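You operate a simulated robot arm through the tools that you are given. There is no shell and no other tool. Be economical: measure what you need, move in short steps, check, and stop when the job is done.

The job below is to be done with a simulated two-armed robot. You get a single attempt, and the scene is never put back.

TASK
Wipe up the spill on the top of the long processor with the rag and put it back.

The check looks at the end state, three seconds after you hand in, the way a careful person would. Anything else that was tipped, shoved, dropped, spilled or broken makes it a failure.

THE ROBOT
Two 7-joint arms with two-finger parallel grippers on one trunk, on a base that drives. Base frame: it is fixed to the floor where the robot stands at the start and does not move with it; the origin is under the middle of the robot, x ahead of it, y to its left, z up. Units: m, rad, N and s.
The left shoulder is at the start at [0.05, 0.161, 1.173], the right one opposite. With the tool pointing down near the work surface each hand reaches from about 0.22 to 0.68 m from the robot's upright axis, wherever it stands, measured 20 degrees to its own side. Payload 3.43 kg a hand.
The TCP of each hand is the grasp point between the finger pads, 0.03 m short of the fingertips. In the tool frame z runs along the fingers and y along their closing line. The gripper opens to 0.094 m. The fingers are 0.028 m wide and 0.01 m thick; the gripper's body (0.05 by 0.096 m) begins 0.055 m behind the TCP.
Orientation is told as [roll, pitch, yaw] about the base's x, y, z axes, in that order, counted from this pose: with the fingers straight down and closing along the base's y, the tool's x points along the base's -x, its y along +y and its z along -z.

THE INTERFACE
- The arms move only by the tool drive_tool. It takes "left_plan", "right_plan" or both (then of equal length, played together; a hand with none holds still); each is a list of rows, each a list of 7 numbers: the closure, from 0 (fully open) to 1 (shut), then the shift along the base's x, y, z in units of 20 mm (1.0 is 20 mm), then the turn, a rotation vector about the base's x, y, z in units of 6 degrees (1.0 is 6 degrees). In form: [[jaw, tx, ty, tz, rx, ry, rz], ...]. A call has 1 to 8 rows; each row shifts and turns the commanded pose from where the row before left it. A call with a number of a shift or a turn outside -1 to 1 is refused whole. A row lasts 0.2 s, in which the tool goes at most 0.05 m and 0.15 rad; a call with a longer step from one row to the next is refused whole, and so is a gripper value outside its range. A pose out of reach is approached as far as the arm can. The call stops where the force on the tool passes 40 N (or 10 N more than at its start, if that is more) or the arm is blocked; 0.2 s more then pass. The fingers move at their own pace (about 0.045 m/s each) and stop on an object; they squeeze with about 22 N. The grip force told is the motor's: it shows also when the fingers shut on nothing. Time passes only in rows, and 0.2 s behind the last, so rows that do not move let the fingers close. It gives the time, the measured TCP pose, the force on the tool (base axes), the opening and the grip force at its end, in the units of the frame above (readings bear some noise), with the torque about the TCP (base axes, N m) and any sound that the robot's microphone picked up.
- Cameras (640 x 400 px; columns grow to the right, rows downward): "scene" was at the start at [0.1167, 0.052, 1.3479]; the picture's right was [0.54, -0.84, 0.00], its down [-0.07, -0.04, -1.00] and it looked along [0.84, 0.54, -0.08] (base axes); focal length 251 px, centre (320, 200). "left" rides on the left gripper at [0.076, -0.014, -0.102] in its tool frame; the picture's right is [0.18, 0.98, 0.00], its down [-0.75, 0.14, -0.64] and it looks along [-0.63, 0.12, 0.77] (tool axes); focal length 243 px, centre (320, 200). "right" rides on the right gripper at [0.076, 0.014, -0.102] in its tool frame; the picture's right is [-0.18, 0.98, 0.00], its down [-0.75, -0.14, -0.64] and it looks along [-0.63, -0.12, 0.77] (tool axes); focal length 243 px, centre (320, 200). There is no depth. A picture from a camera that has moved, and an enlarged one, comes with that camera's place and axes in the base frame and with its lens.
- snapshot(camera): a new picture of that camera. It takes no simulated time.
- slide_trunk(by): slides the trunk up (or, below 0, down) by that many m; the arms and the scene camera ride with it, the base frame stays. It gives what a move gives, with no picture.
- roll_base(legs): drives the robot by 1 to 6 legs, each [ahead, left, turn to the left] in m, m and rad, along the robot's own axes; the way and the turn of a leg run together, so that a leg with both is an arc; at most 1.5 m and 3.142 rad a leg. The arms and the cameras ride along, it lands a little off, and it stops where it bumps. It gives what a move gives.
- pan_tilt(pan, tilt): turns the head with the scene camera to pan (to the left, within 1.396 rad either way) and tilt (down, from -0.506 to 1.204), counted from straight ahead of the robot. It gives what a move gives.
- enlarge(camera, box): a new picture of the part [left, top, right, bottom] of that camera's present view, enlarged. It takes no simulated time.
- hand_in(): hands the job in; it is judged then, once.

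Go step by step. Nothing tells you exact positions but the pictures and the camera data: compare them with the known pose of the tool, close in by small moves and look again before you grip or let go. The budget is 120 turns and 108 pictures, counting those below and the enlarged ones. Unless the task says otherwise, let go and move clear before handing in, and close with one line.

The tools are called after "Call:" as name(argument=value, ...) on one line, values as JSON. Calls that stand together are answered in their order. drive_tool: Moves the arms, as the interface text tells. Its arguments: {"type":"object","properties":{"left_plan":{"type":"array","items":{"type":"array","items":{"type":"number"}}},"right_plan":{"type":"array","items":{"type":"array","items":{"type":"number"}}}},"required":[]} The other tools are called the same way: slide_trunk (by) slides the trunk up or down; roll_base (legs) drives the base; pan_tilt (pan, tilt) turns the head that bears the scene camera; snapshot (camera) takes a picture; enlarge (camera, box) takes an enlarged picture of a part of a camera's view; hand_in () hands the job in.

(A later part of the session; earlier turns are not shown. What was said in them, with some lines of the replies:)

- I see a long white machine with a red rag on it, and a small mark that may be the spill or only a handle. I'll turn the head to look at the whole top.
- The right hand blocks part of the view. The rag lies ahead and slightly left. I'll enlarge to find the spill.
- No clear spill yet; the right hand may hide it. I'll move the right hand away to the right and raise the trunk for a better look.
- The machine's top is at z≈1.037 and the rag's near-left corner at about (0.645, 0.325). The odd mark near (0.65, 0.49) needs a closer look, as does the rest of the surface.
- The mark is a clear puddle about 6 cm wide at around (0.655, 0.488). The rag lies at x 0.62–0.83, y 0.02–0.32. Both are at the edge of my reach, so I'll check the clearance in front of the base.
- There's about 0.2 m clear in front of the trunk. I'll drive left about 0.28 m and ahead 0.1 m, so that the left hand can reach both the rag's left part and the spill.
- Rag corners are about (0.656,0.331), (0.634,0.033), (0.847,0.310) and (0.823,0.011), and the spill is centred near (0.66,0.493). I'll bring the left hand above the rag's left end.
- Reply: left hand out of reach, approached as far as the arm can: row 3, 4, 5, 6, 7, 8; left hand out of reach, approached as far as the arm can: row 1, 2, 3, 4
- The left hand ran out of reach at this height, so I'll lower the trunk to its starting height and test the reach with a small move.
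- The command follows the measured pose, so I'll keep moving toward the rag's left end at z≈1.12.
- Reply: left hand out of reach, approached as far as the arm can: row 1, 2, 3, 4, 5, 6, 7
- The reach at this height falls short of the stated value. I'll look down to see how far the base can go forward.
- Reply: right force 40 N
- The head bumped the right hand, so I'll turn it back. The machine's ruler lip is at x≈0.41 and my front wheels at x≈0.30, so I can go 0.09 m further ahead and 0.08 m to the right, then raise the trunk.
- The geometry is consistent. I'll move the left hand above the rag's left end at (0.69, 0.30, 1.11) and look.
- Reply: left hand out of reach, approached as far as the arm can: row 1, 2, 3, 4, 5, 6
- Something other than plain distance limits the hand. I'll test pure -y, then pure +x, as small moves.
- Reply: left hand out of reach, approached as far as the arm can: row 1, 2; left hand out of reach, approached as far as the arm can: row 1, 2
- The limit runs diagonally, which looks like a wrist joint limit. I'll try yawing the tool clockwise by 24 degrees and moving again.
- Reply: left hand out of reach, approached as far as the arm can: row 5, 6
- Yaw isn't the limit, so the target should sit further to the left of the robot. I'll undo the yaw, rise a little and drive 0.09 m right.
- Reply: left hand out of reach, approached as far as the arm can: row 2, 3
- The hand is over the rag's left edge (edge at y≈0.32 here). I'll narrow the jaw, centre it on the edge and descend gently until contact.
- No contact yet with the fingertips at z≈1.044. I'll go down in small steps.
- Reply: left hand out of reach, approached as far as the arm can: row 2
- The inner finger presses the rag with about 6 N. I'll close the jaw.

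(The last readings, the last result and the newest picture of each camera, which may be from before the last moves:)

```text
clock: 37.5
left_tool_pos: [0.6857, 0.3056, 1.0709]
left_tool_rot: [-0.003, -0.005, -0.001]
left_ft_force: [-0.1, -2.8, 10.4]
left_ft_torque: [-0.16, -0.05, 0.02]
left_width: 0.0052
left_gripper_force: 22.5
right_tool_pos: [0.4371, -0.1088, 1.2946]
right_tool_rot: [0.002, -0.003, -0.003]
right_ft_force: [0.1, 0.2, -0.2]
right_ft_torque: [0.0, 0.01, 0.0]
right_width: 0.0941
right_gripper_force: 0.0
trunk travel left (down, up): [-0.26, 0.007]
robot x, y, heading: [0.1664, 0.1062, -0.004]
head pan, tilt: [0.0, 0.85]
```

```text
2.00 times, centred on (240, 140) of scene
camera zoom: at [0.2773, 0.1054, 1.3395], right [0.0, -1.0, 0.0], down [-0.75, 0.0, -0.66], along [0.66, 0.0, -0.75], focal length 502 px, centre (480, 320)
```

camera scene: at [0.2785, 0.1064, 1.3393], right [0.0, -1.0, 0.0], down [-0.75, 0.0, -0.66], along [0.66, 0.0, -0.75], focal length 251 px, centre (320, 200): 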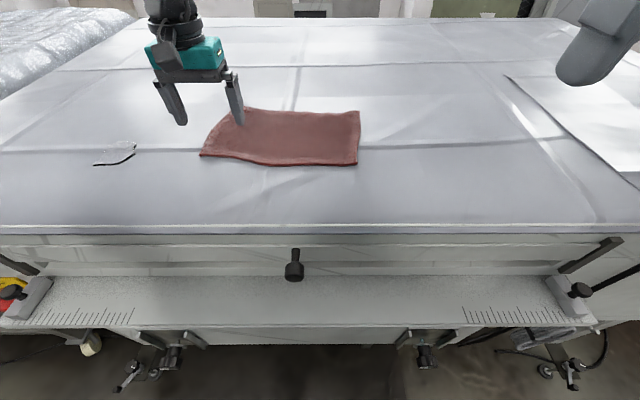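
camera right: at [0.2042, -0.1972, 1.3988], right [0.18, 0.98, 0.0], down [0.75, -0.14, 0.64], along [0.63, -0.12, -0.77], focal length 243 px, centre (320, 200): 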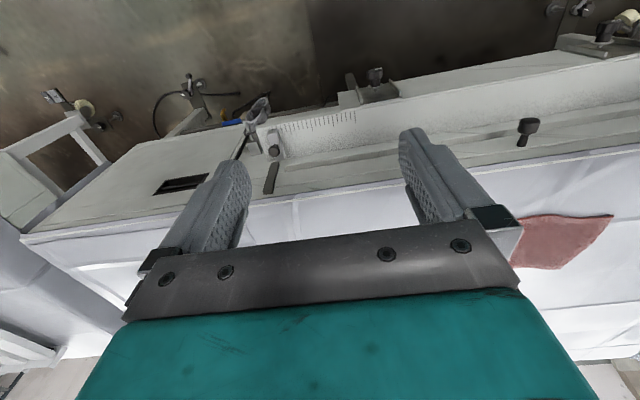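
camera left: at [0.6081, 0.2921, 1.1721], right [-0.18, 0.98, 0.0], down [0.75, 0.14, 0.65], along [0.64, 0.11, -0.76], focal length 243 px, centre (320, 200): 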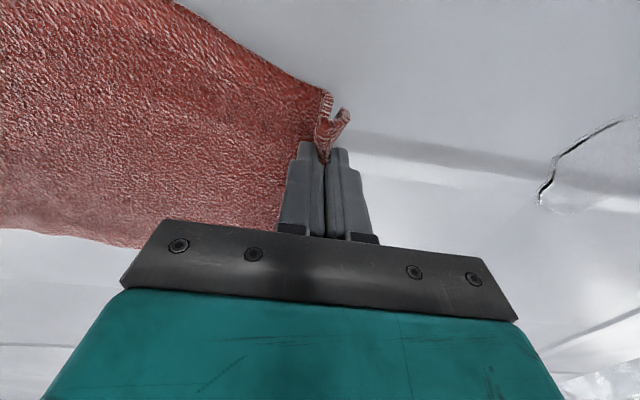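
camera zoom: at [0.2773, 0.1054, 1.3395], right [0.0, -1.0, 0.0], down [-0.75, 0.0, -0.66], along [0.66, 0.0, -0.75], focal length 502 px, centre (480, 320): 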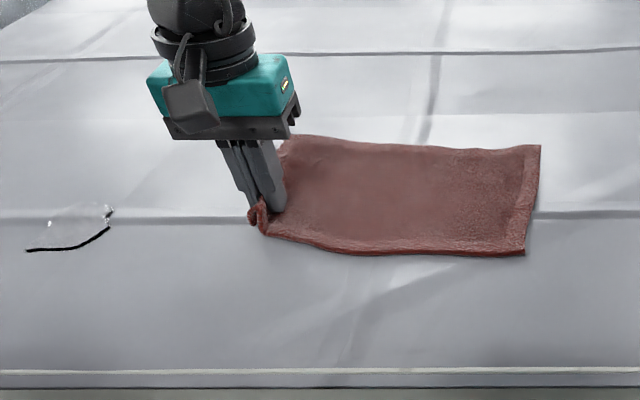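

The rag is a soft cloth and its edge is now pinched. I'll drag it left along the surface toward the spill with light contact.

Call:
drive_tool(left_plan=[[1, 0, 0, 0.2, 0, 0, 0], [1, -0.2, 0.9, 0, 0, 0, 0], [1, -0.2, 0.9, 0, 0, 0, 0], [1, -0.2, 0.9, 0, 0, 0, 0], [1, -0.2, 0.9, 0, 0, 0, 0], [1, -0.2, 0.9, 0, 0, 0, 0]])

Call:
snapshot(camera="scene")

Call:
snapshot(camera="left")

```text
clock: 38.9
left_tool_pos: [0.6637, 0.3971, 1.0732]
left_tool_rot: [-0.001, -0.002, -0.003]
left_ft_force: [0.6, 1.3, 0.3]
left_ft_torque: [0.0, -0.03, 0.01]
left_width: 0.0053
left_gripper_force: 22.2
right_tool_pos: [0.4388, -0.1083, 1.2952]
right_tool_rot: [0.0, -0.001, -0.003]
right_ft_force: [-0.8, -0.2, -0.6]
right_ft_torque: [0.01, -0.02, 0.02]
right_width: 0.0938
right_gripper_force: 0.1
trunk travel left (down, up): [-0.26, 0.007]
robot x, y, heading: [0.1586, 0.106, 0.0]
head pan, tilt: [0.0, 0.85]
```

```text
76 pictures are left
camera scene: at [0.2782, 0.1064, 1.3393], right [0.0, -1.0, 0.0], down [-0.75, 0.0, -0.66], along [0.66, 0.0, -0.75], focal length 251 px, centre (320, 200)
```

scene: 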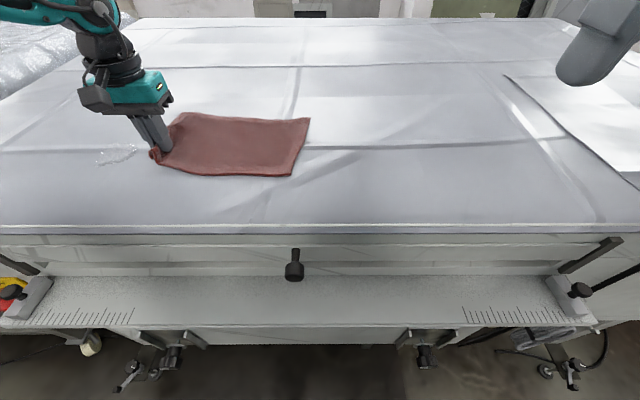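

```text
75 pictures are left
camera left: at [0.5876, 0.3829, 1.175], right [-0.18, 0.98, 0.0], down [0.75, 0.14, 0.64], along [0.63, 0.12, -0.77], focal length 243 px, centre (320, 200)
```

left: 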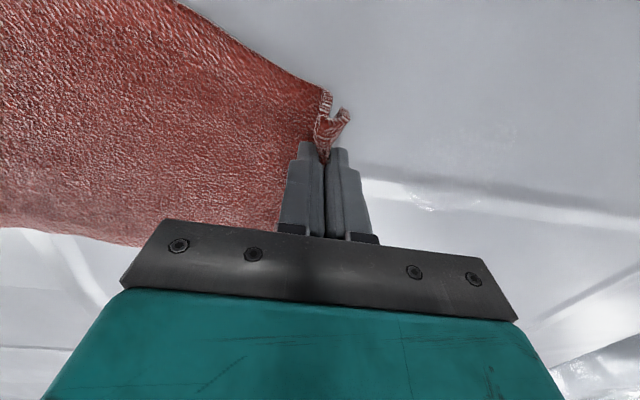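

The cloth follows. I'll carry on across the spill to y≈0.55 with slight pressure.

Call:
drive_tool(left_plan=[[1, 0, 0.9, -0.1, 0, 0, 0], [1, 0, 0.9, 0, 0, 0, 0], [1, 0, 0.9, 0, 0, 0, 0], [1, 0, 0.9, 0, 0, 0, 0], [1, 0, 0.9, 0, 0, 0, 0], [1, 0, 0.9, 0, 0, 0, 0], [1, 0, 0.9, 0, 0, 0, 0], [1, 0, 0.9, 0, 0, 0, 0]])

Call:
snapshot(camera="scene")

Call:
snapshot(camera="left")

```text
clock: 40.7
left_tool_pos: [0.6654, 0.5397, 1.0708]
left_tool_rot: [-0.003, -0.001, -0.002]
left_ft_force: [-1.3, -1.6, 2.6]
left_ft_torque: [-0.09, -0.02, 0.05]
left_width: 0.0055
left_gripper_force: 22.2
right_tool_pos: [0.4378, -0.1079, 1.295]
right_tool_rot: [0.001, -0.004, -0.003]
right_ft_force: [-0.4, 0.6, 0.0]
right_ft_torque: [-0.02, -0.01, -0.01]
right_width: 0.094
right_gripper_force: 0.1
trunk travel left (down, up): [-0.26, 0.007]
robot x, y, heading: [0.1621, 0.1051, -0.002]
head pan, tilt: [0.0, 0.85]
```

```text
74 pictures are left
camera scene: at [0.2779, 0.1063, 1.3394], right [0.0, -1.0, 0.0], down [-0.75, 0.0, -0.66], along [0.66, 0.0, -0.75], focal length 251 px, centre (320, 200)
```

scene: 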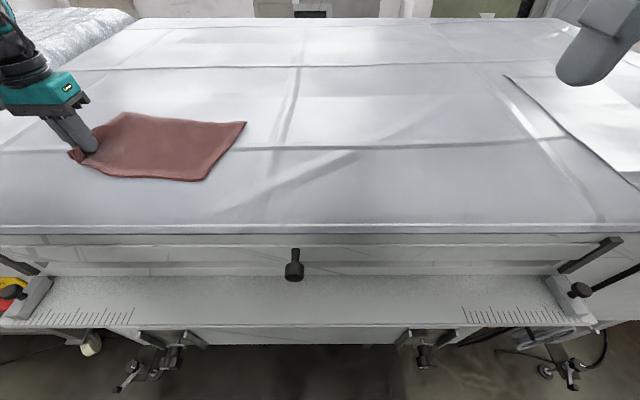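

```text
73 pictures are left
camera left: at [0.5884, 0.5258, 1.173], right [-0.18, 0.98, 0.0], down [0.75, 0.14, 0.64], along [0.63, 0.12, -0.76], focal length 243 px, centre (320, 200)
```

left: 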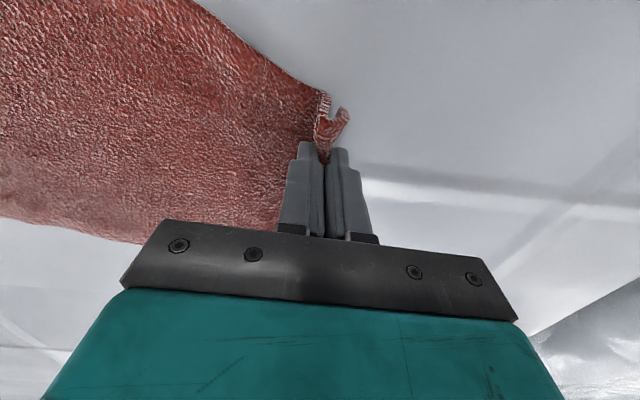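

The cloth now covers the spill. I'll rub back and forth over it, then look at what's left.

Call:
drive_tool(left_plan=[[1, -1, 0, 0, 0, 0, 0], [1, -1, 0, 0, 0, 0, 0], [1, 1, 0, 0, 0, 0, 0], [1, 1, 0, 0, 0, 0, 0], [1, 1, 0, 0, 0, 0, 0], [1, 0, -1, 0, 0, 0, 0], [1, 0, -1, 0, 0, 0, 0], [1, 0, -1, 0, 0, 0, 0]])

Call:
drive_tool(left_plan=[[1, -1, 0, 0, 0, 0, 0], [1, -1, 0, 0, 0, 0, 0], [1, 0, 1, 0, 0, 0, 0], [1, 1, 0, 0, 0, 0, 0], [1, 1, 0, 0, 0, 0, 0], [1, 0, -1, 0, 0, 0, 0], [1, -1, -0.5, 0, 0, 0, 0], [1, 0, -1, 0, 0, 0, 0]])

Call:
snapshot(camera="scene")

Call:
snapshot(camera="left")

```text
clock: 42.5
left_tool_pos: [0.6844, 0.4811, 1.0702]
left_tool_rot: [-0.002, -0.001, -0.001]
left_ft_force: [-0.1, 3.2, 8.4]
left_ft_torque: [-0.01, 0.01, -0.02]
left_width: 0.0054
left_gripper_force: 21.9
right_tool_pos: [0.439, -0.1093, 1.2946]
right_tool_rot: [0.001, -0.002, -0.005]
right_ft_force: [-0.1, -0.4, -0.2]
right_ft_torque: [0.02, -0.01, 0.0]
right_width: 0.0944
right_gripper_force: 0.1
trunk travel left (down, up): [-0.26, 0.007]
robot x, y, heading: [0.161, 0.1024, -0.006]
head pan, tilt: [0.0, 0.85]
```

```text
clock: 44.3
left_tool_pos: [0.6647, 0.4508, 1.0694]
left_tool_rot: [-0.003, -0.002, -0.002]
left_ft_force: [0.2, 2.0, 3.1]
left_ft_torque: [0.03, 0.03, -0.01]
left_width: 0.0054
left_gripper_force: 21.5
right_tool_pos: [0.4385, -0.109, 1.2958]
right_tool_rot: [0.002, -0.001, -0.004]
right_ft_force: [-0.3, -0.8, -0.4]
right_ft_torque: [0.03, 0.02, 0.01]
right_width: 0.0939
right_gripper_force: 0.1
trunk travel left (down, up): [-0.26, 0.007]
robot x, y, heading: [0.1623, 0.1079, -0.003]
head pan, tilt: [0.0, 0.85]
```

```text
72 pictures are left
camera scene: at [0.2783, 0.1054, 1.3393], right [0.0, -1.0, 0.0], down [-0.75, 0.0, -0.66], along [0.66, 0.0, -0.75], focal length 251 px, centre (320, 200)
```

scene: 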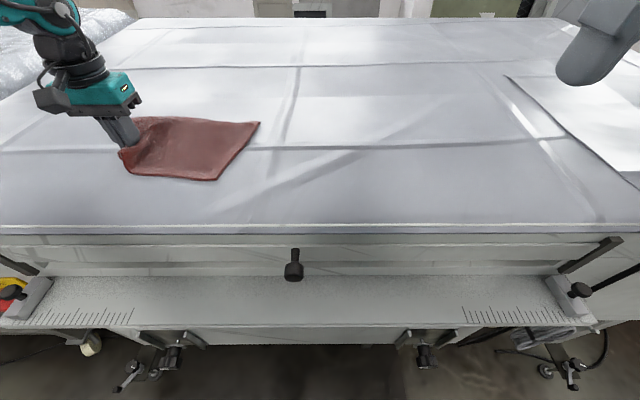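

```text
71 pictures are left
camera left: at [0.5879, 0.4369, 1.1729], right [-0.18, 0.98, 0.0], down [0.75, 0.14, 0.64], along [0.63, 0.12, -0.77], focal length 243 px, centre (320, 200)
```

left: 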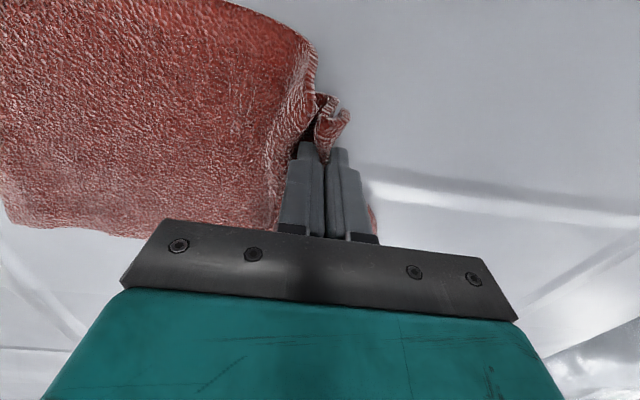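

The uncovered part of the surface looks clean. I'll pull the cloth slightly straight, release it and lift, to check the spill and see how the rag lies.

Call:
drive_tool(left_plan=[[1, 0, 1, 0.1, 0, 0, 0], [1, 0, 1, 0, 0, 0, 0], [1, 0, 0.5, 0, 0, 0, 0], [0.4, 0, 0, 0, 0, 0, 0], [0.4, 0, 0, 0, 0, 0, 0], [0.4, 0, 0, 0, 0, 0, 0], [0.4, 0, 0, 0.5, 0, 0, 0], [0.4, 0, 0, 1, 0, 0, 0]])

Call:
drive_tool(left_plan=[[0.4, 0, 0, 1, 0, 0, 0], [0.4, -0.5, 0, 1, 0, 0, 0], [0, -1, 0.3, 1, 0, 0, 0], [0, -1, 0.3, 1, 0, 0, 0], [0, -1, 0.5, 1, 0, 0, 0], [0, -1, 0.5, 0.5, 0, 0, 0], [0, -1, 0.5, 0, 0, 0, 0]])

Call:
snapshot(camera="scene")

Call:
snapshot(camera="left")

```text
clock: 46.1
left_tool_pos: [0.6661, 0.4998, 1.1031]
left_tool_rot: [-0.004, -0.002, 0.0]
left_ft_force: [-0.1, 0.5, -0.3]
left_ft_torque: [-0.01, 0.03, 0.04]
left_width: 0.0562
left_gripper_force: 0.1
right_tool_pos: [0.4392, -0.1085, 1.2951]
right_tool_rot: [0.0, 0.0, -0.005]
right_ft_force: [-0.8, -0.1, 0.1]
right_ft_torque: [-0.03, 0.04, -0.03]
right_width: 0.0943
right_gripper_force: 0.0
trunk travel left (down, up): [-0.26, 0.007]
robot x, y, heading: [0.1635, 0.1049, -0.005]
head pan, tilt: [0.0, 0.85]
```

```text
clock: 47.7
left_tool_pos: [0.5539, 0.5445, 1.2095]
left_tool_rot: [-0.001, -0.003, 0.0]
left_ft_force: [-0.6, -0.1, 0.0]
left_ft_torque: [0.02, -0.02, 0.02]
left_width: 0.0943
left_gripper_force: 0.2
right_tool_pos: [0.4389, -0.1073, 1.2957]
right_tool_rot: [0.002, -0.001, -0.005]
right_ft_force: [-0.3, 0.2, 0.6]
right_ft_torque: [-0.03, 0.0, -0.03]
right_width: 0.0941
right_gripper_force: 0.0
trunk travel left (down, up): [-0.26, 0.007]
robot x, y, heading: [0.1573, 0.1028, -0.003]
head pan, tilt: [0.0, 0.85]
```

```text
70 pictures are left
camera scene: at [0.2779, 0.1066, 1.3394], right [0.0, -1.0, 0.0], down [-0.75, 0.0, -0.66], along [0.66, 0.0, -0.75], focal length 251 px, centre (320, 200)
```

scene: 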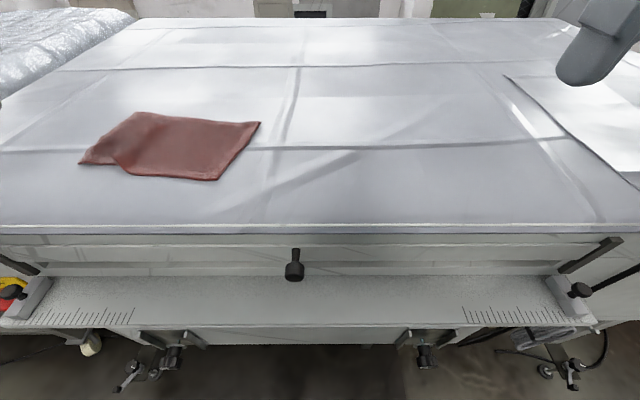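

```text
69 pictures are left
camera left: at [0.478, 0.5304, 1.3127], right [-0.18, 0.98, 0.0], down [0.75, 0.14, 0.64], along [0.63, 0.12, -0.77], focal length 243 px, centre (320, 200)
```

left: 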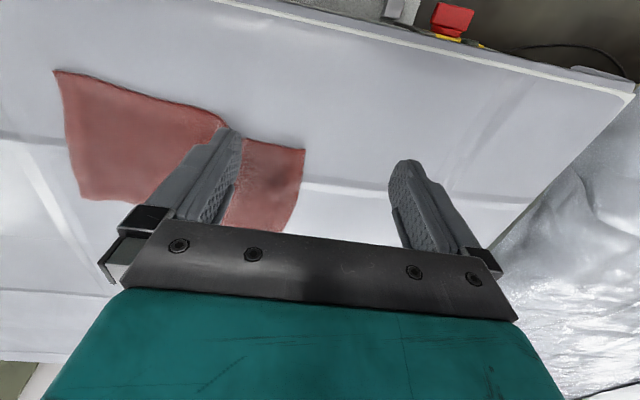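

The rag came away flat with a damp patch on it. To put it back I'll pinch its right edge near (0.645, 0.285) with the left hand and tow it right with the base, which keeps it flat.

Call:
drive_tool(left_plan=[[0.4, 0.3, -1, -0.3, 0, 0, 0], [0.4, 0.3, -1, -0.3, 0, 0, 0], [0.4, 0.3, -1, -0.3, 0, 0, 0], [0.4, 0.3, -1, -0.3, 0, 0, 0], [0.4, 0.3, -1, -0.3, 0, 0, 0], [0.4, 0.4, -1, -0.3, 0, 0, 0], [0.4, 0.4, -1, -0.3, 0, 0, 0], [0.4, 0.4, -1, -0.3, 0, 0, 0]])

Call:
drive_tool(left_plan=[[0.4, 0.4, -1, -0.3, 0, 0, 0], [0.4, 0.4, -1, -0.3, 0, 0, 0], [0.4, 0.4, -1, -0.3, 0, 0, 0], [0.4, 0.4, -1, -0.3, 0, 0, 0], [0.4, 0.2, -1, -0.3, 0, 0, 0]])

Call:
snapshot(camera="scene")

Call:
snapshot(camera="left")

```text
clock: 49.5
left_tool_pos: [0.6108, 0.3811, 1.164]
left_tool_rot: [-0.002, -0.002, -0.001]
left_ft_force: [1.0, 0.2, -0.3]
left_ft_torque: [0.04, 0.02, 0.05]
left_width: 0.0565
left_gripper_force: 0.1
right_tool_pos: [0.439, -0.1088, 1.295]
right_tool_rot: [0.003, 0.001, -0.003]
right_ft_force: [-0.3, -0.6, -0.3]
right_ft_torque: [0.04, -0.01, 0.01]
right_width: 0.0941
right_gripper_force: 0.0
trunk travel left (down, up): [-0.26, 0.007]
robot x, y, heading: [0.1595, 0.1041, -0.004]
head pan, tilt: [0.0, 0.85]
```

```text
clock: 50.7
left_tool_pos: [0.644, 0.281, 1.1359]
left_tool_rot: [-0.002, -0.001, 0.0]
left_ft_force: [-0.1, -0.3, 0.2]
left_ft_torque: [0.0, -0.01, -0.01]
left_width: 0.0564
left_gripper_force: 0.1
right_tool_pos: [0.4407, -0.1092, 1.2963]
right_tool_rot: [0.001, 0.001, -0.003]
right_ft_force: [0.5, 0.1, 0.7]
right_ft_torque: [-0.01, 0.0, -0.01]
right_width: 0.0942
right_gripper_force: 0.0
trunk travel left (down, up): [-0.26, 0.007]
robot x, y, heading: [0.1594, 0.1032, 0.002]
head pan, tilt: [0.0, 0.85]
```

```text
68 pictures are left
camera scene: at [0.2787, 0.106, 1.3393], right [0.0, -1.0, 0.0], down [-0.75, 0.0, -0.66], along [0.66, 0.0, -0.75], focal length 251 px, centre (320, 200)
```

scene: 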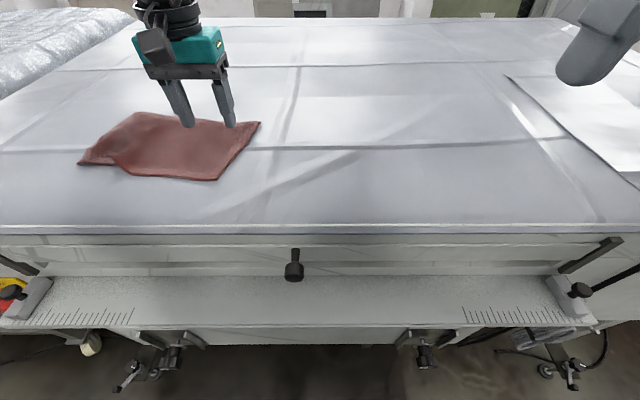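

```text
67 pictures are left
camera left: at [0.5673, 0.267, 1.2383], right [-0.18, 0.98, 0.0], down [0.75, 0.14, 0.64], along [0.63, 0.12, -0.77], focal length 243 px, centre (320, 200)
```

left: 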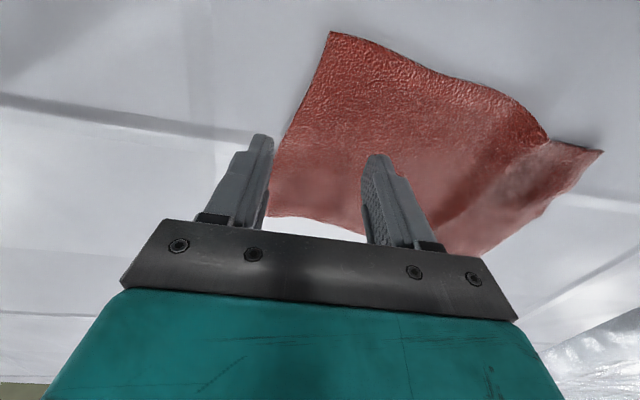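

The right edge passes between the fingers. I'll descend to light contact and close.

Call:
drive_tool(left_plan=[[0.4, 0, 0, -0.8, 0, 0, 0], [0.4, 0, 0, -0.8, 0, 0, 0], [0.4, 0, 0, -0.8, 0, 0, 0], [0.4, 0, 0, -0.4, 0, 0, 0], [0.4, 0, 0, -0.3, 0, 0, 0], [0.4, 0, 0, -0.2, 0, 0, 0], [0.4, 0, 0, 0, 0, 0, 0]])

Call:
drive_tool(left_plan=[[1, 0, 0, 0, 0, 0, 0], [1, 0, 0, 0, 0, 0, 0], [1, 0, 0, 0, 0, 0, 0], [1, 0, 0, 0, 0, 0, 0], [1, 0, 0, 0, 0, 0, 0], [1, 0, 0, 0.2, 0, 0, 0]])

Call:
snapshot(camera="left")

Call:
snapshot(camera="scene")

```text
clock: 52.3
left_tool_pos: [0.6447, 0.2818, 1.0695]
left_tool_rot: [-0.005, -0.007, -0.001]
left_ft_force: [0.6, 0.1, 10.3]
left_ft_torque: [0.29, -0.02, -0.01]
left_width: 0.0563
left_gripper_force: 0.4
right_tool_pos: [0.4387, -0.1078, 1.2959]
right_tool_rot: [0.0, -0.002, -0.003]
right_ft_force: [-0.7, -0.2, 0.1]
right_ft_torque: [-0.01, -0.01, 0.03]
right_width: 0.094
right_gripper_force: 0.1
trunk travel left (down, up): [-0.26, 0.007]
robot x, y, heading: [0.1617, 0.1053, -0.006]
head pan, tilt: [0.0, 0.85]
```

```text
clock: 53.7
left_tool_pos: [0.6436, 0.2828, 1.0718]
left_tool_rot: [-0.001, 0.001, -0.002]
left_ft_force: [-0.5, 0.4, 3.0]
left_ft_torque: [0.02, -0.01, -0.06]
left_width: 0.0091
left_gripper_force: 21.9
right_tool_pos: [0.4388, -0.108, 1.2948]
right_tool_rot: [0.001, -0.001, -0.003]
right_ft_force: [0.9, 0.1, -0.4]
right_ft_torque: [0.0, -0.02, -0.04]
right_width: 0.0942
right_gripper_force: 0.0
trunk travel left (down, up): [-0.26, 0.007]
robot x, y, heading: [0.16, 0.1038, -0.002]
head pan, tilt: [0.0, 0.85]
```

```text
66 pictures are left
camera left: at [0.5678, 0.2681, 1.1739], right [-0.18, 0.98, 0.0], down [0.75, 0.14, 0.64], along [0.63, 0.12, -0.77], focal length 243 px, centre (320, 200)
```

left: 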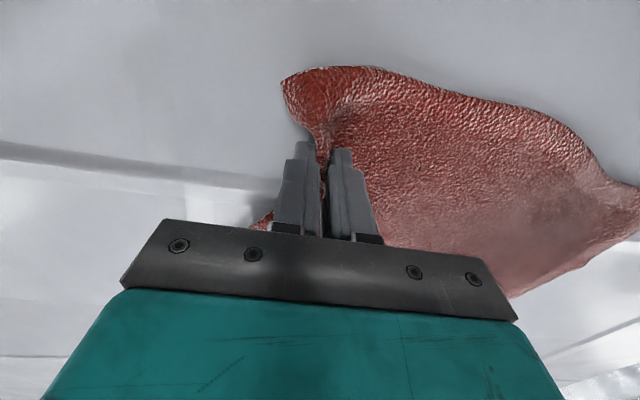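

```text
65 pictures are left
camera scene: at [0.278, 0.106, 1.3391], right [0.0, -1.0, 0.0], down [-0.75, 0.0, -0.66], along [0.66, 0.0, -0.75], focal length 251 px, centre (320, 200)
```

scene: 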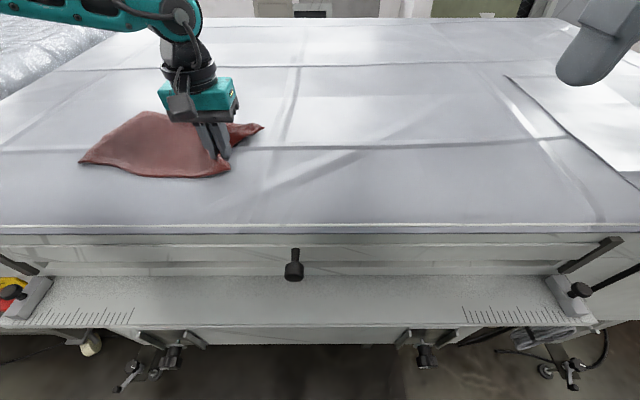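

The edge is gripped. I'll tow it right with the base in two parts.

Call:
roll_base(legs=[[0.0, -0.11, 0.0]])

Call:
snapshot(camera="scene")

```text
clock: 55.4
left_tool_pos: [0.6444, 0.171, 1.0734]
left_tool_rot: [-0.001, -0.004, 0.0]
left_ft_force: [0.0, -0.1, 0.6]
left_ft_torque: [0.02, 0.0, -0.02]
left_width: 0.0087
left_gripper_force: 22.5
right_tool_pos: [0.4393, -0.2198, 1.2959]
right_tool_rot: [-0.001, 0.0, -0.004]
right_ft_force: [0.1, -0.2, 0.6]
right_ft_torque: [0.01, 0.01, 0.01]
right_width: 0.0939
right_gripper_force: 0.1
trunk travel left (down, up): [-0.26, 0.007]
robot x, y, heading: [0.1599, -0.008, -0.005]
head pan, tilt: [0.0, 0.85]
```

```text
64 pictures are left
camera scene: at [0.2779, -0.0054, 1.3393], right [0.0, -1.0, 0.0], down [-0.75, 0.0, -0.66], along [0.66, 0.0, -0.75], focal length 251 px, centre (320, 200)
```

scene: 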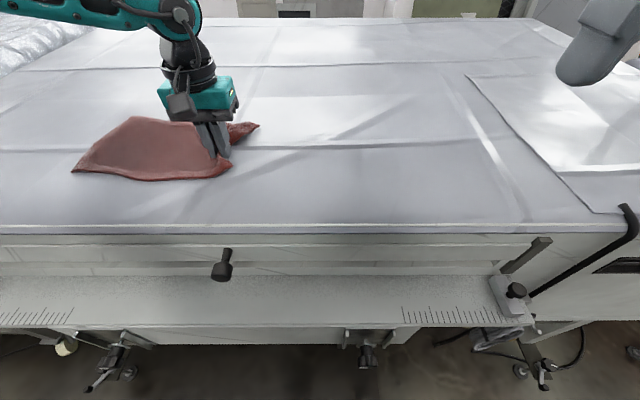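

Towing works. I'll shift the hand forward slightly for the x offset, then tow the rest.

Call:
drive_tool(left_plan=[[1, 0.75, 0.4, 0, 0, 0, 0], [1, 0.75, 0.4, 0, 0, 0, 0], [1, 0.75, 0.4, 0, 0, 0, 0]])

Call:
roll_base(legs=[[0.0, -0.15, 0.0]])

Call:
snapshot(camera="scene")

```text
clock: 56.2
left_tool_pos: [0.6869, 0.1968, 1.0727]
left_tool_rot: [-0.006, -0.006, -0.001]
left_ft_force: [-0.4, -0.8, 2.8]
left_ft_torque: [-0.03, 0.01, -0.02]
left_width: 0.0085
left_gripper_force: 21.9
left hand out of reach, approached as far as the arm can: row 3
right_tool_pos: [0.439, -0.2184, 1.2964]
right_tool_rot: [-0.001, 0.001, -0.003]
right_ft_force: [-0.5, 0.0, -0.9]
right_ft_torque: [0.0, -0.01, 0.01]
right_width: 0.0939
right_gripper_force: 0.0
trunk travel left (down, up): [-0.26, 0.007]
robot x, y, heading: [0.1634, -0.0042, -0.006]
head pan, tilt: [0.0, 0.85]
```

```text
clock: 58.1
left_tool_pos: [0.6846, 0.0509, 1.0722]
left_tool_rot: [-0.004, -0.005, 0.005]
left_ft_force: [-0.3, -0.2, 1.4]
left_ft_torque: [0.02, 0.01, -0.03]
left_width: 0.0088
left_gripper_force: 22.3
right_tool_pos: [0.4396, -0.3665, 1.2953]
right_tool_rot: [0.002, -0.001, 0.001]
right_ft_force: [0.2, 0.2, 0.3]
right_ft_torque: [0.01, 0.0, 0.02]
right_width: 0.0939
right_gripper_force: 0.0
trunk travel left (down, up): [-0.26, 0.007]
robot x, y, heading: [0.1592, -0.1586, 0.004]
head pan, tilt: [0.0, 0.85]
```

```text
63 pictures are left
camera scene: at [0.2777, -0.1533, 1.3393], right [0.0, -1.0, 0.0], down [-0.75, 0.0, -0.66], along [0.66, 0.0, -0.75], focal length 251 px, centre (320, 200)
```

scene: 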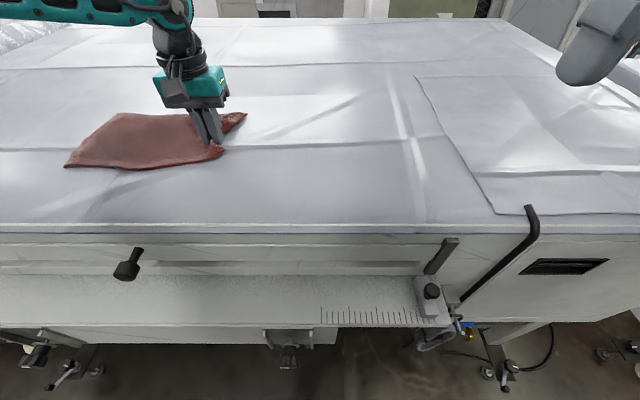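

The rag is almost at its original place, with the left end about 3 cm too near. I'll release, lift and look.

Call:
drive_tool(left_plan=[[0.4, 0, 0, 0, 0, 0, 0], [0.4, 0, 0, 0, 0, 0, 0], [0.4, 0, 0, 0, 0, 0, 0], [0.4, 0, 0, 0.5, 0, 0, 0], [0.4, 0, 0, 1, 0, 0, 0], [0.4, -0.3, 0, 1, 0, 0, 0], [0.4, -0.5, 0.5, 1, 0, 0, 0], [0.4, -0.5, 0.5, 1, 0, 0, 0]])

Call:
drive_tool(left_plan=[[0, -1, 1, 0.5, 0, 0, 0], [0, -1, 1, 0.5, 0, 0, 0], [0, -1, 1, 0, 0, 0, 0], [0, -1, 1, 0, 0, 0, 0], [0, -1, 1, 0, 0, 0, 0], [0, -1, 1, 0, 0, 0, 0], [0, -1, 1, 0, 0, 0, 0], [0, -1, 1, 0, 0, 0, 0]])

Call:
snapshot(camera="scene")

Call:
enlarge(camera="scene", box=[0, 60, 280, 220])

```text
clock: 59.9
left_tool_pos: [0.6607, 0.0702, 1.1613]
left_tool_rot: [-0.004, -0.006, 0.005]
left_ft_force: [0.6, 0.1, 0.4]
left_ft_torque: [-0.01, 0.03, 0.01]
left_width: 0.0564
left_gripper_force: 0.1
right_tool_pos: [0.4407, -0.3659, 1.2954]
right_tool_rot: [0.0, -0.001, 0.0]
right_ft_force: [-0.3, 0.8, -0.4]
right_ft_torque: [0.02, -0.03, 0.03]
right_width: 0.094
right_gripper_force: 0.1
trunk travel left (down, up): [-0.26, 0.007]
robot x, y, heading: [0.1611, -0.157, 0.005]
head pan, tilt: [0.0, 0.85]
```

```text
clock: 61.7
left_tool_pos: [0.4983, 0.2297, 1.1802]
left_tool_rot: [-0.006, -0.005, 0.005]
left_ft_force: [-0.9, 0.2, 0.5]
left_ft_torque: [0.0, -0.03, -0.02]
left_width: 0.0939
left_gripper_force: 0.0
right_tool_pos: [0.4391, -0.3656, 1.2953]
right_tool_rot: [0.002, -0.002, 0.002]
right_ft_force: [0.2, 0.5, -0.3]
right_ft_torque: [-0.02, 0.0, -0.01]
right_width: 0.0939
right_gripper_force: 0.1
trunk travel left (down, up): [-0.26, 0.007]
robot x, y, heading: [0.161, -0.154, 0.0]
head pan, tilt: [0.0, 0.85]
```

```text
62 pictures are left
camera scene: at [0.2775, -0.1523, 1.3394], right [0.0, -1.0, 0.0], down [-0.75, 0.0, -0.66], along [0.66, 0.0, -0.75], focal length 251 px, centre (320, 200)
```

scene: 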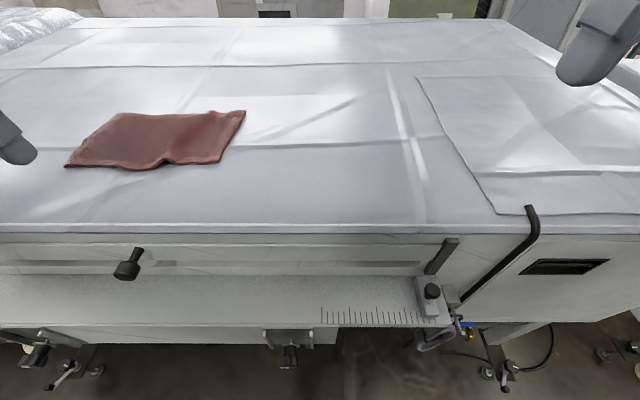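

```text
2.29 times, centred on (140, 140) of scene
camera zoom: at [0.2775, -0.1523, 1.3394], right [0.0, -1.0, 0.0], down [-0.75, 0.0, -0.66], along [0.66, 0.0, -0.75], focal length 574 px, centre (731, 337)
```

zoom: 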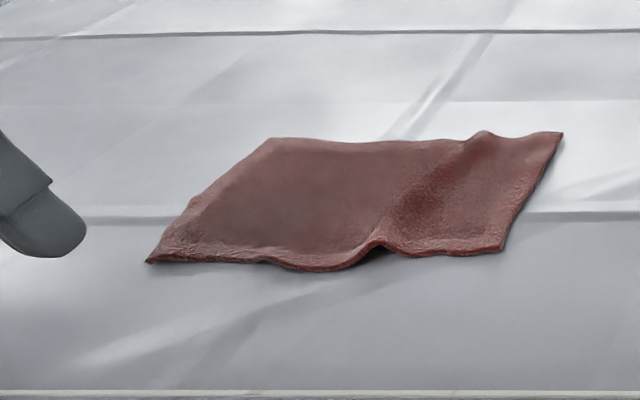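

The rag is back within about 3 cm, but with a wrinkle and its left end about 5 cm too near me. I'll drive back left, check the spill area, then straighten the left end.

Call:
roll_base(legs=[[0.0, 0.22, 0.0]])

Call:
snapshot(camera="scene")

Call:
enlarge(camera="scene", box=[0, 60, 280, 220])

Call:
snapshot(camera="left")

```text
clock: 64.3
left_tool_pos: [0.4959, 0.452, 1.1794]
left_tool_rot: [-0.003, -0.005, 0.012]
left_ft_force: [0.2, -0.1, 0.5]
left_ft_torque: [-0.04, -0.01, 0.03]
left_width: 0.0941
left_gripper_force: 0.1
right_tool_pos: [0.4402, -0.1434, 1.2953]
right_tool_rot: [0.0, -0.001, 0.009]
right_ft_force: [-0.1, -0.1, -0.1]
right_ft_torque: [-0.01, 0.01, 0.02]
right_width: 0.0943
right_gripper_force: 0.1
trunk travel left (down, up): [-0.26, 0.007]
robot x, y, heading: [0.1563, 0.0613, 0.01]
head pan, tilt: [0.0, 0.85]
```

```text
60 pictures are left
camera scene: at [0.2765, 0.0681, 1.3393], right [0.01, -1.0, 0.0], down [-0.75, -0.01, -0.66], along [0.66, 0.01, -0.75], focal length 251 px, centre (320, 200)
```

scene: 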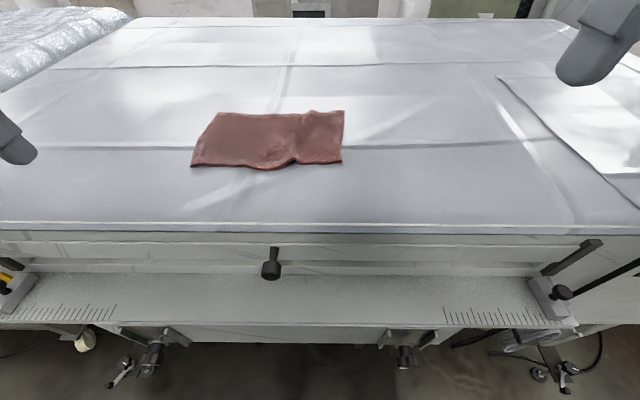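

```text
2.29 times, centred on (140, 140) of scene
camera zoom: at [0.2765, 0.0681, 1.3393], right [0.01, -1.0, 0.0], down [-0.75, -0.01, -0.66], along [0.66, 0.01, -0.75], focal length 574 px, centre (731, 337)
```

zoom: 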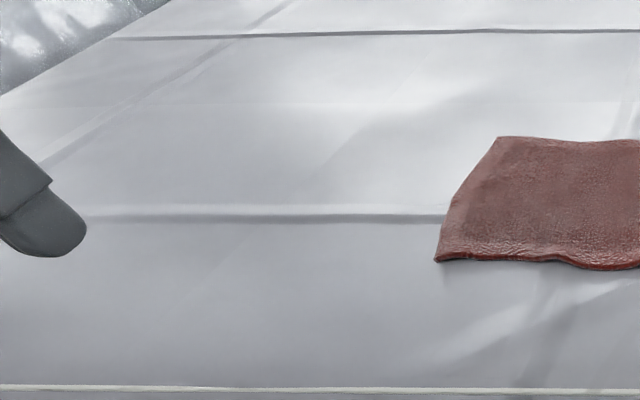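

```text
58 pictures are left
camera left: at [0.4183, 0.4372, 1.2826], right [-0.2, 0.98, -0.01], down [0.75, 0.15, 0.64], along [0.63, 0.12, -0.76], focal length 243 px, centre (320, 200)
```

left: 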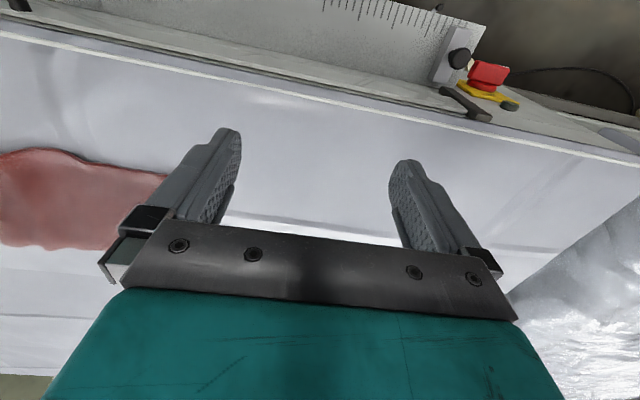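

The spill area is clean. The rag lies flat where it was, apart from a small wrinkle and its near-left corner about 4 cm off, and both hands are clear, so I'm handing in.

Call:
hand_in()

```text
The job is handed in.
```

I wiped up the spill and put the rag back in its place, with a small wrinkle and its near-left corner about 4 cm from where it started.
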